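You operate a simulated robot arm through the tools that you are given. There is no shell and no other tool. Be economical: measure what you need, move in short steps, check, and stop when the job is done.

Carry out the task below with a simulated robot arm. There is one attempt and no reset: what you move stays moved.

JOB
Take the small ribbed mug on the bar top and put it away on the top of the cane cabinet.
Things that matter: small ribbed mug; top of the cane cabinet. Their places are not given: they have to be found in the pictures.

Only the result counts: the job must be done as asked and must still hold three seconds after the hand-in. Knocking over, shifting, dropping, spilling or breaking anything else fails it.

ROBOT AND FRAMES
A 7-joint arm with a two-finger parallel gripper, fixed in place. Base frame: the origin is at the foot of the arm, x ahead of it, y to its left, z up; the work surface is at about z = 94. Lengths are in cm, angles in rad, forces in N, time in s.
With the tool pointing down near the work surface it reaches from about 28 to 68 cm from the base axis. Its first joint turns from -1.152 to 1.152 rad. Payload 1.57 kg.
The tool frame sits at the grasp point between the pads (the TCP): z along the fingers, y along the line on which they close. The tips reach 3 cm beyond it. Largest opening 11 cm; finger width 2.4, thickness 1.2; the body of the gripper, 4.8 by 11.2 cm, starts 7.8 cm behind the TCP.
Orientation is told as [roll, pitch, yaw] about the base's x, y, z axes, in that order, counted from this pose: with the fingers straight down and closing along the base's y, the tool's x points along the base's -x, its y along +y and its z along -z.

CONTROLS
- The arm moves only by the tool move_arm. Its argument "moves" is text: rows parted by semicolons, each of 7 numbers parted by spaces: the shift along the tool's x, y, z in units of 20 mm (1.0 is 20 mm), then the turn, a rotation vector about the tool's x, y, z in units of 8 degrees (1.0 is 8 degrees), then the finger opening in mm, from 0 to 110. In form: tx ty tz ax ay az grip; .... A call has 1 to 8 rows; each row shifts and turns the commanded pose from where the row before left it, along the tool's axes as they then stand. A call with a number of a shift or a turn outside -1 to 1 is refused whole. A row lasts 0.2 s, in which the tool goes at most 5 cm and 0.15 rad; a call with a longer step from one row to the next is refused whole, and so is a gripper value outside its range. A pose out of reach is approached as far as the arm can. The call stops where the force on the tool passes 40 N (or 10 N more than at its start, if that is more) or the arm is blocked; 0.2 s more then pass. The fingers move at their own pace (about 10.8 cm/s each) and stop on an object; they squeeze with about 31 N. The grip force told is the motor's: it shows also when the fingers shut on nothing. Time passes only in rows, and 0.2 s behind the last, so rows that do not move let the fingers close. The reply holds the time, the measured pose of the TCP, the force on the tool along the base axes, the opening and the grip force, in the units named above and with some noise.
- Cameras (640 x 400 px; columns grow to the right, rows downward): "scene" is fixed at [16.92, -38.82, 141.22]; the picture's right is [0.71, -0.70, 0.00], its down [-0.34, -0.35, -0.87] and it looks along [0.61, 0.62, -0.49] (base axes); focal length 326 px, centre (320, 200). "wrist" rides on the gripper at [-3.6, 0, -8] in the tool frame; the picture's right is [0.00, -1.00, 0.00], its down [0.97, 0.00, -0.24] and it looks along [0.24, 0.00, 0.97] (tool axes); focal length 218 px, centre (320, 200).
- get_image(camera): a new picture of that camera. No time passes.
- probe_pixels(camera, pixels): for up to 12 pixels [column, row] of the newest picture of that camera ("zoom" is the newest enlarged one), the place [x, y, z] in the base frame of the surface seen there, good to about 0.2 cm, but the place of the scene camera against the robot may be out by one fixed shift of up to 1.2 cm in any direction. No time passes.
- inspect(camera, box): a new picture of the part [left, top, right, bottom] of that camera's present view, enlarged. No time passes.
- job_done(): hands the job in; it is judged then, once.

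Work in short steps. Measure before you move; look again where a grasp or a placing could have gone wrong, and mend it. You have 60 turns and 20 pictures in all, those below and enlarged ones among them. Open the gripper and draw the arm clear of the work before you hand the job in, unless the task says otherwise; then end with one line.

The tools are called after ">>>" as name(argument=value, ...) on one line, values as JSON. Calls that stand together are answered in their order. move_arm: Moves the arm, as the interface text tells. Its arguments: {"type":"object","properties":{"moves":{"type":"string"}},"required":["moves"]} The other tools are called the same way: get_image (camera) takes a picture; probe_pixels (camera, pixels) gives the place of the surface under pixels of a picture; inspect (camera, box) takes an enlarged picture of a part of a camera's view; job_done () hands the job in.

At the start:

```text
time_s: 0.0
tool_pos: [44.48, 10.78, 119.66]
tcp_rot: [0.001, 0.0, 0.0]
wrist_force: [0.0, -0.5, -0.4]
gripper_width: 10.99
grip_force: 0.1
```

scene: 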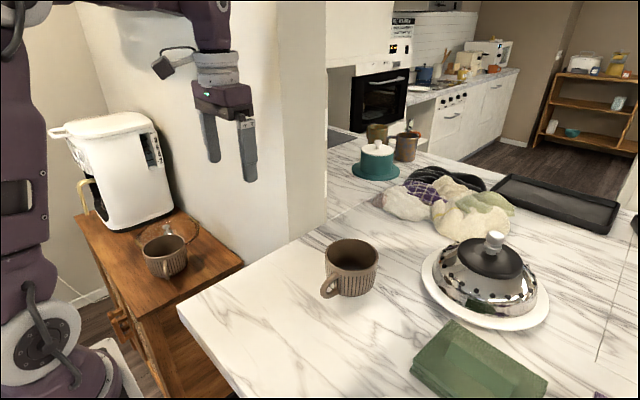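
wrist: 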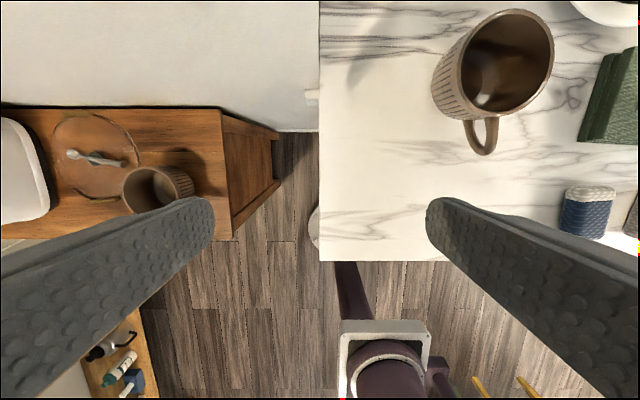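

The bar top shows a ribbed mug near (350,268), and the wooden cabinet is at left (160,260) with another mug on it. I'll probe these places and enlarge both.

>>> inspect(camera="scene", box=[40, 180, 400, 400])

>>> probe_pixels(camera="scene", pixels=[[350, 285], [333, 246], [378, 248], [350, 241], [352, 250], [329, 290], [165, 285], [210, 260], [180, 300], [120, 235], [165, 255], [404, 147]])

>>> probe_pixels(camera="wrist", pixels=[[510, 14], [553, 50], [462, 70], [500, 115], [483, 152], [420, 170], [220, 115], [225, 230], [205, 170], [140, 175], [100, 140], [60, 220]])

```text
1.78 times, centred on (220, 290) of scene
```

zoom: 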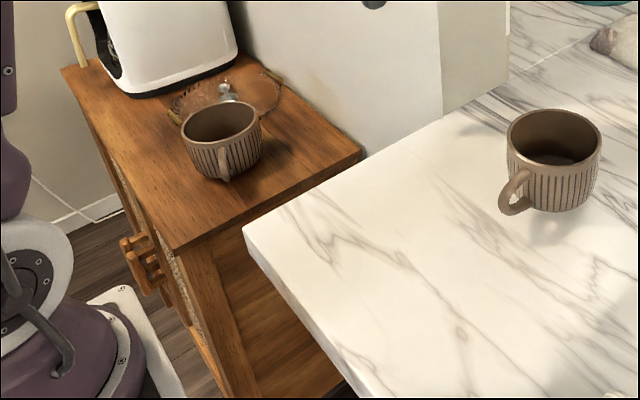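

```text
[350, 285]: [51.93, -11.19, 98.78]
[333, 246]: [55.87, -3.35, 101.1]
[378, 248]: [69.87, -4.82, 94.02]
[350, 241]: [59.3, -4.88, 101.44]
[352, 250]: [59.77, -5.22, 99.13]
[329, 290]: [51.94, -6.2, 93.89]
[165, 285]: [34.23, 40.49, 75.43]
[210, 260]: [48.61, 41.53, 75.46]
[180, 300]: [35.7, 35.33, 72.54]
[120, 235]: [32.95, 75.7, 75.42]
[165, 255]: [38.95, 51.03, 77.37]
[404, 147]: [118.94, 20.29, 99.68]
```

```text
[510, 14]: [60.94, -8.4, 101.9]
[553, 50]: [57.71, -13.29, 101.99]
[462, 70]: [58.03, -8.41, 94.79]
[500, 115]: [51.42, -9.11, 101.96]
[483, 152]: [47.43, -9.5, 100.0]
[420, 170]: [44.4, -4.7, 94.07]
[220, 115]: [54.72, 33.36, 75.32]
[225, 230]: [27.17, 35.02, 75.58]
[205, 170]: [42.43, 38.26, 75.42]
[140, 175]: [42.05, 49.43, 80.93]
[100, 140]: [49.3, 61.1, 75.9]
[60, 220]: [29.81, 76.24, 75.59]
```

The wrist view shows another small ribbed blue object at (588,212). I'll check what it is, and trace the mug's rim more closely.

>>> inspect(camera="wrist", box=[400, 0, 640, 260])

>>> inspect(camera="wrist", box=[0, 90, 290, 260])

```text
1.54 times, centred on (520, 130) of wrist
```

zoom: 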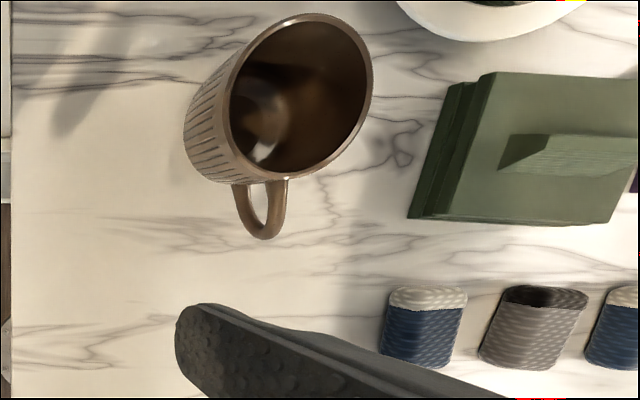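

```text
2.21 times, centred on (145, 175) of wrist
```

zoom: 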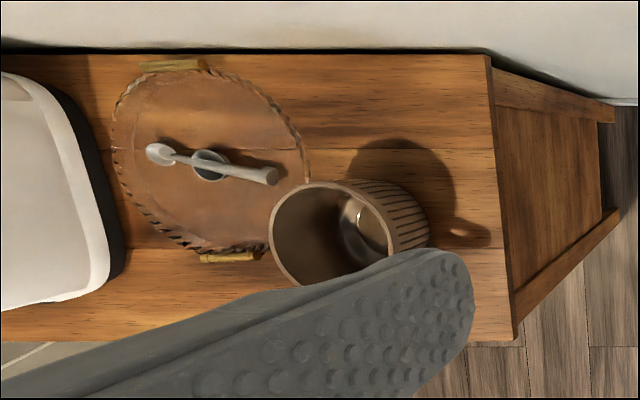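

The target is the brown ribbed mug (rim z≈102, centre ≈(56.2,-8.8), handle toward -x). The cabinet top is at z≈75.5. I'll move above the mug at the present height to see it from overhead.

>>> move_arm(moves="-0.585 -0.98 0 0 0 0 110; -0.585 -0.98 0 0 0 0 110; -0.585 -0.98 0 0 0 0 110; -0.585 -0.98 0 0 0 0 110; -0.585 -0.98 0 0 0 0 110; -0.585 -0.98 0 0 0 0 110; -0.585 -0.98 0 0 0 0 110; -0.585 -0.98 0 0 0 0 110")

>>> move_arm(moves="-0.585 -0.98 0 0 0 0 110; -0.585 -0.98 0 0 0 0 110; 0 0 0 0 0 0 110")

>>> get_image(camera="wrist")

```text
time_s: 1.8
tool_pos: [54.13, -4.92, 119.74]
tcp_rot: [0.002, 0.002, -0.001]
wrist_force: [0.7, -0.6, -0.2]
gripper_width: 11.01
grip_force: 0.1
```

```text
time_s: 2.6
tool_pos: [56.3, -8.77, 119.84]
tcp_rot: [0.001, 0.001, 0.001]
wrist_force: [-0.2, 0.7, -0.1]
gripper_width: 11.02
grip_force: 0.2
```

```text
14 pictures are left
```

wrist: 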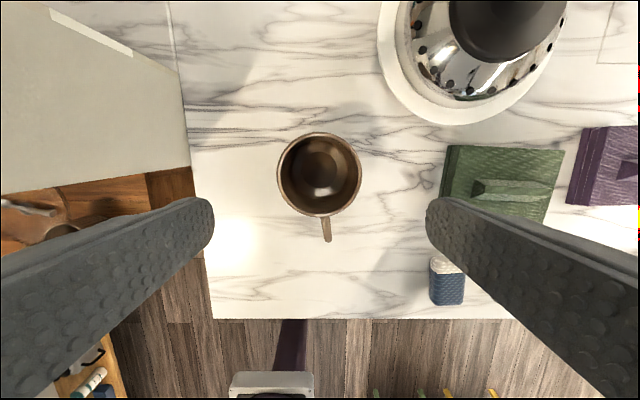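

The mug is nearly centred: rim from (277,170) to (362,170), and (320,132) to (320,216). I'll probe the rim points.

>>> probe_pixels(camera="wrist", pixels=[[279, 172], [360, 172], [319, 134], [319, 214], [327, 238], [318, 175], [428, 215], [445, 180], [290, 145], [349, 145]])

```text
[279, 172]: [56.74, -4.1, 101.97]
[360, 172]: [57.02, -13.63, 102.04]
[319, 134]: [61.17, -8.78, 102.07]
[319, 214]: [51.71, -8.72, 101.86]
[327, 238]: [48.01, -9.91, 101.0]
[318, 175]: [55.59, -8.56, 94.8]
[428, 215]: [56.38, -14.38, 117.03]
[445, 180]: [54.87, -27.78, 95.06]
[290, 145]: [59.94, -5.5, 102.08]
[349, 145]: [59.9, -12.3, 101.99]
```

Mug centre is ≈(56.45,-8.85) and diameter ≈9.6, so there is 0.7 cm clearance each side. I'll centre exactly and come down to just above the rim.

>>> move_arm(moves="-0.08 -0.04 0.9 0 0 0 110; 0 0 1 0 0 0 110; 0 0 1 0 0 0 110; 0 0 1 0 0 0 110; 0 0 1 0 0 0 110; 0 0 1 0 0 0 110; 0 0 0 0 0 0 110")

>>> get_image(camera="wrist")

```text
time_s: 4.2
tool_pos: [56.32, -8.75, 108.04]
tcp_rot: [0.0, 0.001, 0.0]
wrist_force: [0.4, -0.5, 0.5]
gripper_width: 10.99
grip_force: 0.1
```

```text
13 pictures are left
```

wrist: 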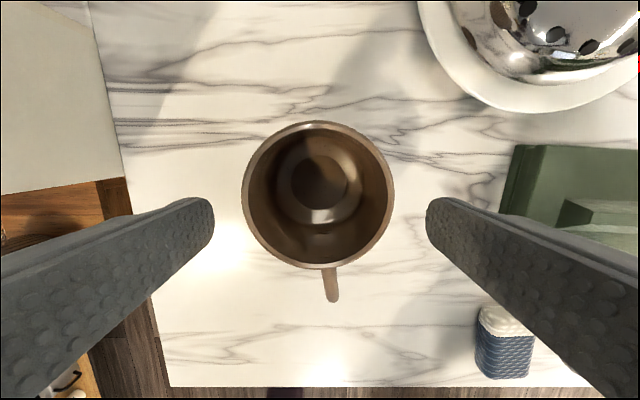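

The rim (243–394) sits between the fingers, centred at col 318. I'll descend to z≈98.2.

>>> move_arm(moves="0 0 1 0 0 0 110; 0 0 1 0 0 0 110; 0 0 1 0 0 0 110; 0 0 1 0 0 0 110; 0 0 0.85 0 0 0 110; 0 0 0 0 0 0 110")

```text
time_s: 5.6
tool_pos: [56.35, -8.97, 98.22]
tcp_rot: [0.001, -0.001, -0.001]
wrist_force: [-0.6, -0.5, -0.4]
gripper_width: 10.97
grip_force: 0.0
```

No contact on the way down; now I'll close the fingers.

>>> move_arm(moves="0 0 0 0 0 0 70; 0 0 0 0 0 0 70; 0 0 0 0 0 0 70; 0 0 0 0 0 0 70")

```text
time_s: 6.6
tool_pos: [56.32, -8.81, 98.17]
tcp_rot: [-0.002, 0.0, -0.001]
wrist_force: [-0.5, 0.2, -0.7]
gripper_width: 10.04
grip_force: 31.0
```

Gripped at 10.0 cm with 31 N. I'll lift and see if it holds.

>>> move_arm(moves="0 0 -0.5 0 0 0 60; 0 0 -1 0 0 0 60; 0 0 -1 0 0 0 60; 0 0 -1 0 0 0 60; 0 0 -1 0 0 0 60; 0 0 -1 0 0 0 60; 0 0 -1 0 0 0 60; 0 0 0 0 0 0 60")

>>> get_image(camera="scene")

```text
time_s: 8.4
tool_pos: [56.34, -9.02, 111.32]
tcp_rot: [0.001, 0.001, 0.001]
wrist_force: [0.1, 0.0, -2.9]
gripper_width: 10.06
grip_force: 31.1
```

```text
12 pictures are left
```

scene: 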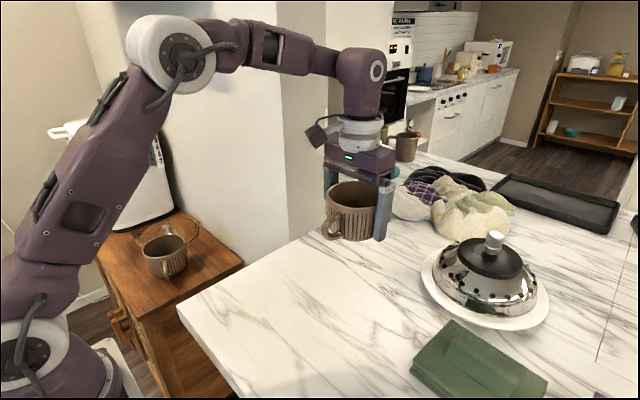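

The mug is held and lifted clear. I'll draw back in x away from the wall while swinging toward the cabinet at +y.

>>> move_arm(moves="1 0.2 -0.2 0 0 0 60; 1 0.5 -0.2 0 0 0 60; 1 1 0 0 0 0 60; 1 1 0 0 0 0 60; 1 1 0 0 0 0 60; 1 1 0 0 0 0 60; 1 1 0 0 0 0 60; 0.6 1 0 0 0 0 60")

>>> move_arm(moves="0 1 0 0 0 0 60; 0 1 0 0 0 0 60; 0 1 0 0 0 0 60; 0 1 0 0 0 0 60; 0 1 0 0 0 0 60; 0 1 0 0 0 0 60; 0 1 0 0 0 0 60; 0 1 0 0 0 0 60")

>>> get_image(camera="wrist")

```text
time_s: 10.2
tool_pos: [41.4, 4.52, 111.72]
tcp_rot: [0.001, 0.0, -0.001]
wrist_force: [0.5, 0.0, -3.3]
gripper_width: 10.03
grip_force: 30.8
```

```text
time_s: 12.0
tool_pos: [41.21, 20.69, 111.96]
tcp_rot: [0.0, -0.001, -0.002]
wrist_force: [-0.1, 1.2, -3.2]
gripper_width: 10.03
grip_force: 31.3
```

```text
11 pictures are left
```

wrist: 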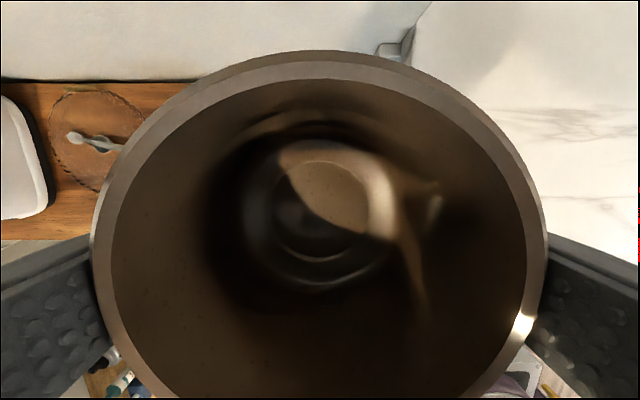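

The held mug blocks the wrist view, so I'll use the scene camera for the cabinet: an enlargement and probes of the mug there and the free surface.

>>> inspect(camera="scene", box=[70, 200, 262, 320])

```text
3.33 times, centred on (166, 260) of scene
```

zoom: 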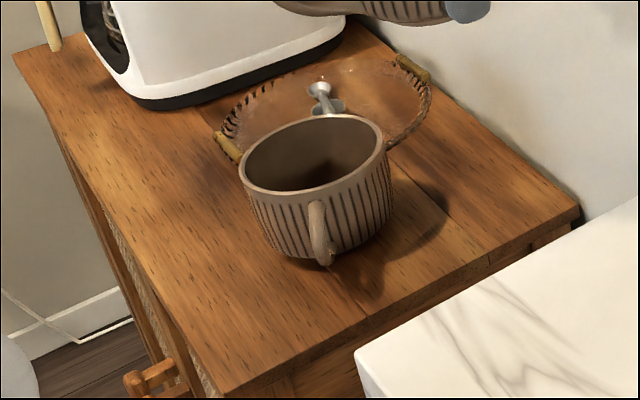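

>>> probe_pixels(camera="zoom", pixels=[[575, 210], [232, 390], [240, 170], [386, 150], [320, 118], [310, 190], [320, 258], [430, 95], [222, 140], [18, 62], [390, 225], [250, 225]])

```text
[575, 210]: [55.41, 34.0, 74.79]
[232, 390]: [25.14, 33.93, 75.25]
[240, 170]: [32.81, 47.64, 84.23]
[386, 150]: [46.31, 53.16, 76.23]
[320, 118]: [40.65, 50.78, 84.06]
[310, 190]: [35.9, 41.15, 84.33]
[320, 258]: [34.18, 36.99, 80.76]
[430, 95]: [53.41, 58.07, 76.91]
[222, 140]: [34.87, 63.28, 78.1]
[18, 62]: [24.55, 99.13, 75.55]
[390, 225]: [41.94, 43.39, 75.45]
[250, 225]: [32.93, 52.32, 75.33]
```

Cabinet top spans x 25–55, y 34–99; its mug is centred ≈(37.6,46) and the tray lies beyond y≈51. The free spot is near (48,40). I'll check wall positions and the gripper's protruding box before going in.

>>> get_image(camera="scene")

```text
9 pictures are left
```

scene: 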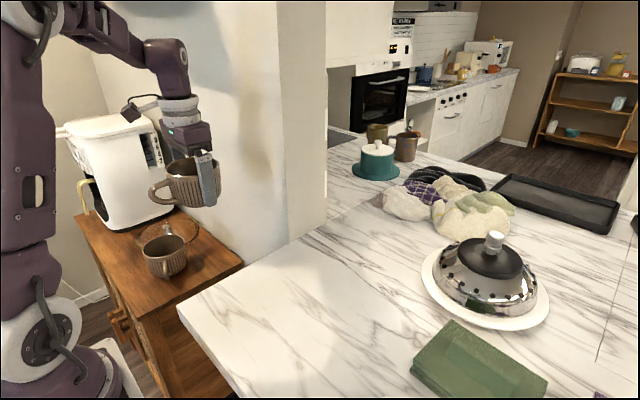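

The box is at (130,112); I'll probe it, the gripper and the wall around.

>>> probe_pixels(camera="scene", pixels=[[131, 115], [150, 98], [185, 140], [205, 180], [230, 150], [230, 230], [270, 120], [240, 60], [165, 150], [145, 170], [193, 158], [120, 30]])

```text
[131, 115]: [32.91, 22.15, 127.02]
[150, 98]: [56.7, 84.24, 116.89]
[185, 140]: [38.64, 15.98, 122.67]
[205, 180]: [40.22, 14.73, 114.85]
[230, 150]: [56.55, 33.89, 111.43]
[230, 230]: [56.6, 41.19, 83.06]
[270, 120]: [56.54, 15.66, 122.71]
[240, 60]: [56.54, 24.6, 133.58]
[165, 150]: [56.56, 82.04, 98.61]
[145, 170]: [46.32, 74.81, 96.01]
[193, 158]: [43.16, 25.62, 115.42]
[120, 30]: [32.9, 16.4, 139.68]
```

Wall is at x=56.6 and the box sits 15 cm above the TCP, so (48,40) is clear. I'll move over it at the present height.

>>> move_arm(moves="-0.34 0.965 0 0 0 0 60; -0.34 0.965 0 0 0 0 60; -0.34 0.965 0 0 0 0 60; -0.34 0.965 0 0 0 0 60; -0.34 0.965 0 0 0 0 60; -0.34 0.965 0 0 0 0 60; -0.34 0.965 0 0 0 0 60; -0.34 0.965 0 0 0 0 60")

>>> move_arm(moves="-0.34 0.965 0 0 0 0 60; -0.34 0.965 0 0 0 0 60; 0 0 1 0 0 0 60; 0 0 1 0 0 0 60; 0 0 1 0 0 0 60; 0 0 1 0 0 0 60; 0 0 1 0 0 0 60; 0 0 0 0 0 0 60")

>>> get_image(camera="scene")

```text
time_s: 13.8
tool_pos: [46.71, 36.1, 111.98]
tcp_rot: [-0.001, 0.0, 0.001]
wrist_force: [-0.1, 0.9, -3.6]
gripper_width: 10.03
grip_force: 31.1
```

```text
time_s: 15.6
tool_pos: [47.74, 38.93, 101.95]
tcp_rot: [0.002, 0.001, 0.001]
wrist_force: [0.4, 0.6, -3.7]
gripper_width: 10.03
grip_force: 30.8
out of reach, approached as far as the arm can: row 2
```

```text
8 pictures are left
```

scene: 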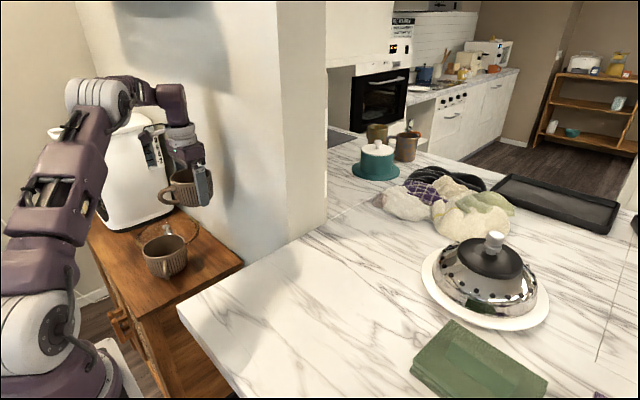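

It stopped at (47.74,38.93), just at the reach limit up there; the mug is still level. I'll lower to z≈90 and try to gain another cm in y.

>>> move_arm(moves="0 0 1 0 0 0 60; 0 0 1 0 0 0 60; 0 0 1 0 0 0 60; 0 0 1 0 0 0 60; 0 0 1 0 0 0 60; 0 0 1 0 0 0 60; 0 0.6 0 0 0 0 60; 0 0 0 0 0 0 60")

>>> inspect(camera="scene", box=[70, 180, 262, 300])

```text
time_s: 17.4
tool_pos: [47.69, 40.17, 89.93]
tcp_rot: [0.0, 0.0, 0.0]
wrist_force: [-0.3, 0.8, -3.6]
gripper_width: 10.04
grip_force: 31.0
```

```text
3.33 times, centred on (166, 240) of scene
```

zoom: 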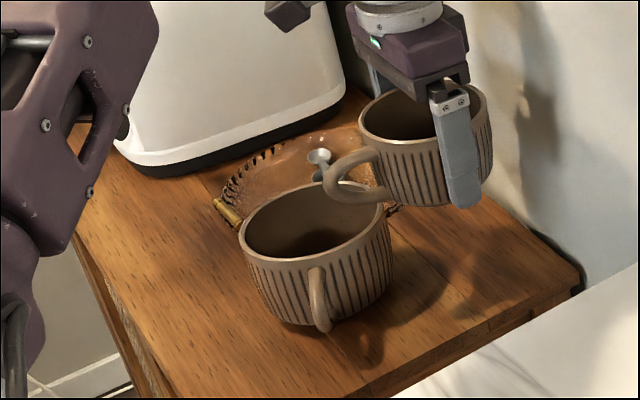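

Held mug is at (47.7,40.2,89.9). I'll measure the held handle tip against the cabinet mug's rim before lowering.

>>> probe_pixels(camera="zoom", pixels=[[328, 182], [335, 195], [350, 200], [375, 150], [382, 205], [387, 250], [372, 225], [340, 255], [320, 184], [240, 238], [300, 262], [322, 328]])

```text
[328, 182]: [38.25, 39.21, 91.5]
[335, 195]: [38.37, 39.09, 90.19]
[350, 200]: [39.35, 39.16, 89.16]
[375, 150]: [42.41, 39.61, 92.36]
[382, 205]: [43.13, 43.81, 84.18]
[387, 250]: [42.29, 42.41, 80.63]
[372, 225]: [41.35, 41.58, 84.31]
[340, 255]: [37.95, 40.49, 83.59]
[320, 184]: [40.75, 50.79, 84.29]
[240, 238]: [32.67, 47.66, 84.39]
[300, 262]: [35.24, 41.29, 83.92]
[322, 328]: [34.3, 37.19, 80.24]
```

The held handle (y≈39.2±0.7, x 38–42) would pass under 1 cm from the other mug's rim (37.95,40.5). I'll shift to ≈(49.3,39.6) and turn 15° counter-clockwise from above to swing the handle away.

>>> move_arm(moves="-0.4 -0.12 0 0 0 0 60; -0.4 -0.12 0 0 0 0 60; 0 0 0 0 0 -0.6 60; 0 0 0 0 0 -0.6 60; 0 0 0 0 0 -0.68 60; 0 0 0 0 0 0 60")

>>> inspect(camera="scene", box=[70, 180, 262, 300])

```text
time_s: 18.8
tool_pos: [49.32, 39.58, 89.97]
tcp_rot: [0.0, -0.001, 0.264]
wrist_force: [-0.1, -0.4, -3.5]
gripper_width: 10.04
grip_force: 30.9
```

```text
3.33 times, centred on (166, 240) of scene
```

zoom: 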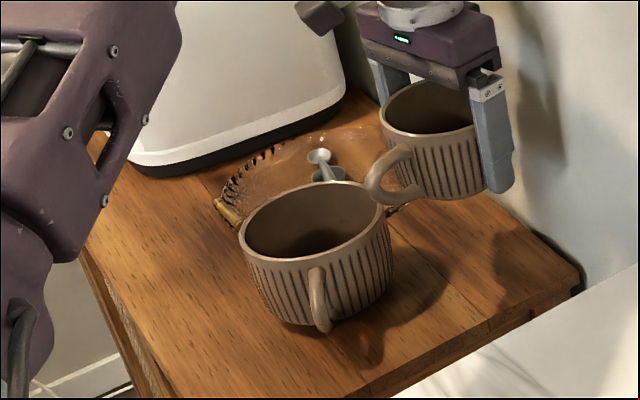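

>>> probe_pixels(camera="zoom", pixels=[[368, 185], [378, 198], [400, 150], [440, 130], [383, 125], [435, 195], [500, 185], [568, 285], [470, 190], [388, 255]])

```text
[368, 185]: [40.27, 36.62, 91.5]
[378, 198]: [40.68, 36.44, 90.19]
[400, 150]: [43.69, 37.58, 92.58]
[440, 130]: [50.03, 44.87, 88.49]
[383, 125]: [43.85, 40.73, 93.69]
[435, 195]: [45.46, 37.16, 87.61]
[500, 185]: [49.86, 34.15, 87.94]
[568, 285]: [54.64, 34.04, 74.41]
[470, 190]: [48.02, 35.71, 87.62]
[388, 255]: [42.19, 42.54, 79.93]
```

The handle now runs at y≈36.5–37.5, well clear. I'll lower 9.6 cm, leaving ~0.7 cm.

>>> move_arm(moves="0 0 1 0 0 0 60; 0 0 1 0 0 0 60; 0 0 1 0 0 0 60; 0 0 1 0 0 0 60; 0 0 0.8 0 0 0 60; 0 0 0 0 0 0 60")

>>> inspect(camera="scene", box=[70, 180, 262, 300])

```text
time_s: 20.2
tool_pos: [49.53, 39.68, 80.26]
tcp_rot: [0.0, -0.002, 0.261]
wrist_force: [-0.6, 0.2, -3.2]
gripper_width: 10.03
grip_force: 31.4
```

```text
3.33 times, centred on (166, 240) of scene
```

zoom: 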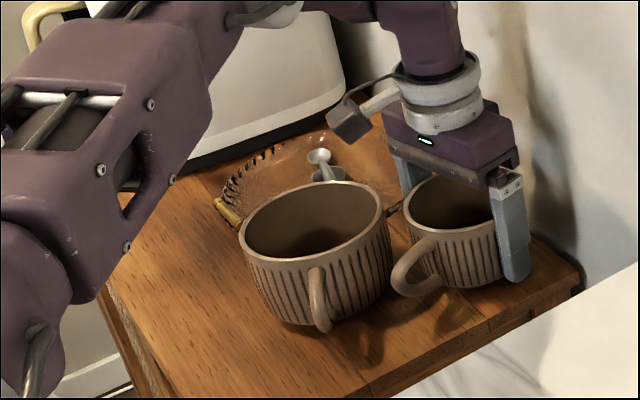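

Clear of everything and just above the surface. I'll lower in tiny steps, watching for contact force.

>>> move_arm(moves="0 0 0.1 0 0 0 60; 0 0 0.1 0 0 0 60; 0 0 0.1 0 0 0 60; 0 0 0 0 0 0 60")

```text
time_s: 21.2
tool_pos: [49.42, 39.48, 79.56]
tcp_rot: [0.0, -0.002, 0.263]
wrist_force: [-0.5, 0.7, -2.1]
gripper_width: 10.06
grip_force: 30.7
```

>>> move_arm(moves="0 0 0.05 0 0 0 60; 0 0 0.05 0 0 0 60; 0 0 0 0 0 0 60")

```text
time_s: 22.0
tool_pos: [49.37, 39.68, 79.69]
tcp_rot: [0.002, -0.001, 0.262]
wrist_force: [-6.1, -3.0, 19.6]
gripper_width: 10.04
grip_force: 31.2
```

Contact (z force +20 N): the mug is on the cabinet. I'll ease off a mm and open.

>>> move_arm(moves="0 0 -0.05 0 0 0 60; 0 0 0 0 0 0 60")

>>> move_arm(moves="0 0 0 0 0 0 104; 0 0 0 0 0 0 110; 0 0 0 0 0 0 110")

>>> inspect(camera="scene", box=[70, 180, 262, 300])

```text
time_s: 22.6
tool_pos: [49.23, 39.68, 79.53]
tcp_rot: [0.0, -0.001, 0.263]
wrist_force: [2.7, 3.8, 6.6]
gripper_width: 10.05
grip_force: 31.0
```

```text
time_s: 23.4
tool_pos: [49.33, 39.64, 79.62]
tcp_rot: [0.002, 0.001, 0.26]
wrist_force: [-0.3, -0.1, -0.2]
gripper_width: 10.98
grip_force: 0.1
```

```text
3.33 times, centred on (166, 240) of scene
```

zoom: 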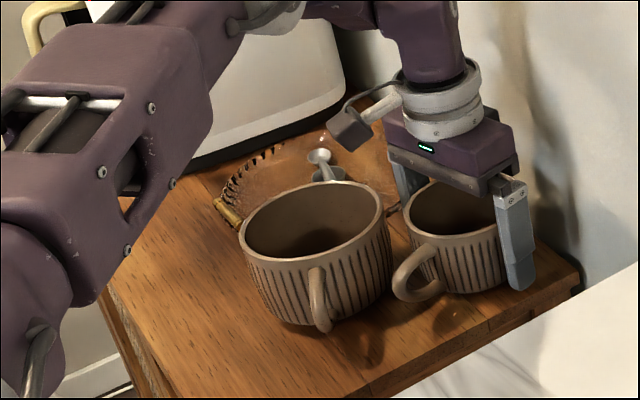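

The mug stands on the cabinet and the fingers are free. I'll raise straight up.

>>> move_arm(moves="0 0 -0.5 0 0 0 110; 0 0 -0.8 0 0 0 110; 0 0 -1 0 0 0 110; 0 0 -1 0 0 0 110; 0 0 -1 0 0 0 110; 0 0 -1 0 0 0 110; 0 0 -1 0 0 0 110")

>>> move_arm(moves="0.3 -1 -1 0 0 0 110; 0.5 -1 -1 0 0 0 110; 0.5 -1 -0.5 0 0 0 110; 0.5 -1 -0.5 0 0 0 110; 0.5 -1 0 0 0 0 110; 0.5 -1 0 0 0 0 110; 0.5 -1 0 0 0 0 110; 0 0 0 0 0 0 110")

>>> get_image(camera="scene")

```text
time_s: 25.0
tool_pos: [49.4, 39.45, 92.18]
tcp_rot: [-0.002, -0.001, 0.261]
wrist_force: [0.7, -0.4, 0.7]
gripper_width: 10.98
grip_force: 0.1
```

```text
time_s: 26.8
tool_pos: [46.46, 24.37, 98.19]
tcp_rot: [0.0, 0.0, 0.261]
wrist_force: [0.4, 0.1, -0.2]
gripper_width: 11.0
grip_force: 0.0
```

```text
3 pictures are left
```

scene: 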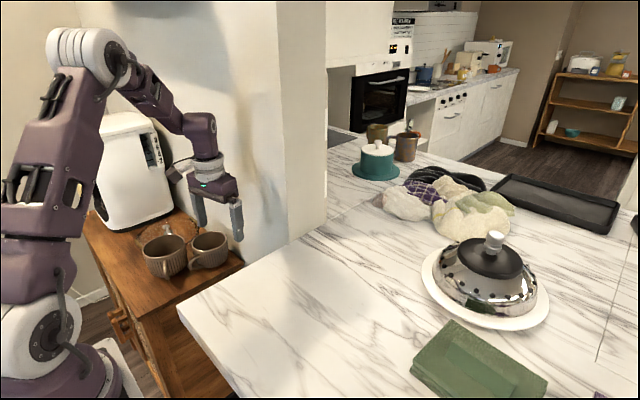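

The mug stands upright on the cabinet at (208,250), the other mug is unmoved at (165,256), and the arm is clear with the gripper open. I'll hand in.

>>> job_done()

```text
The job is handed in.
```

The small ribbed mug is standing upright on top of the cane cabinet, nothing else was moved, and the job is handed in.
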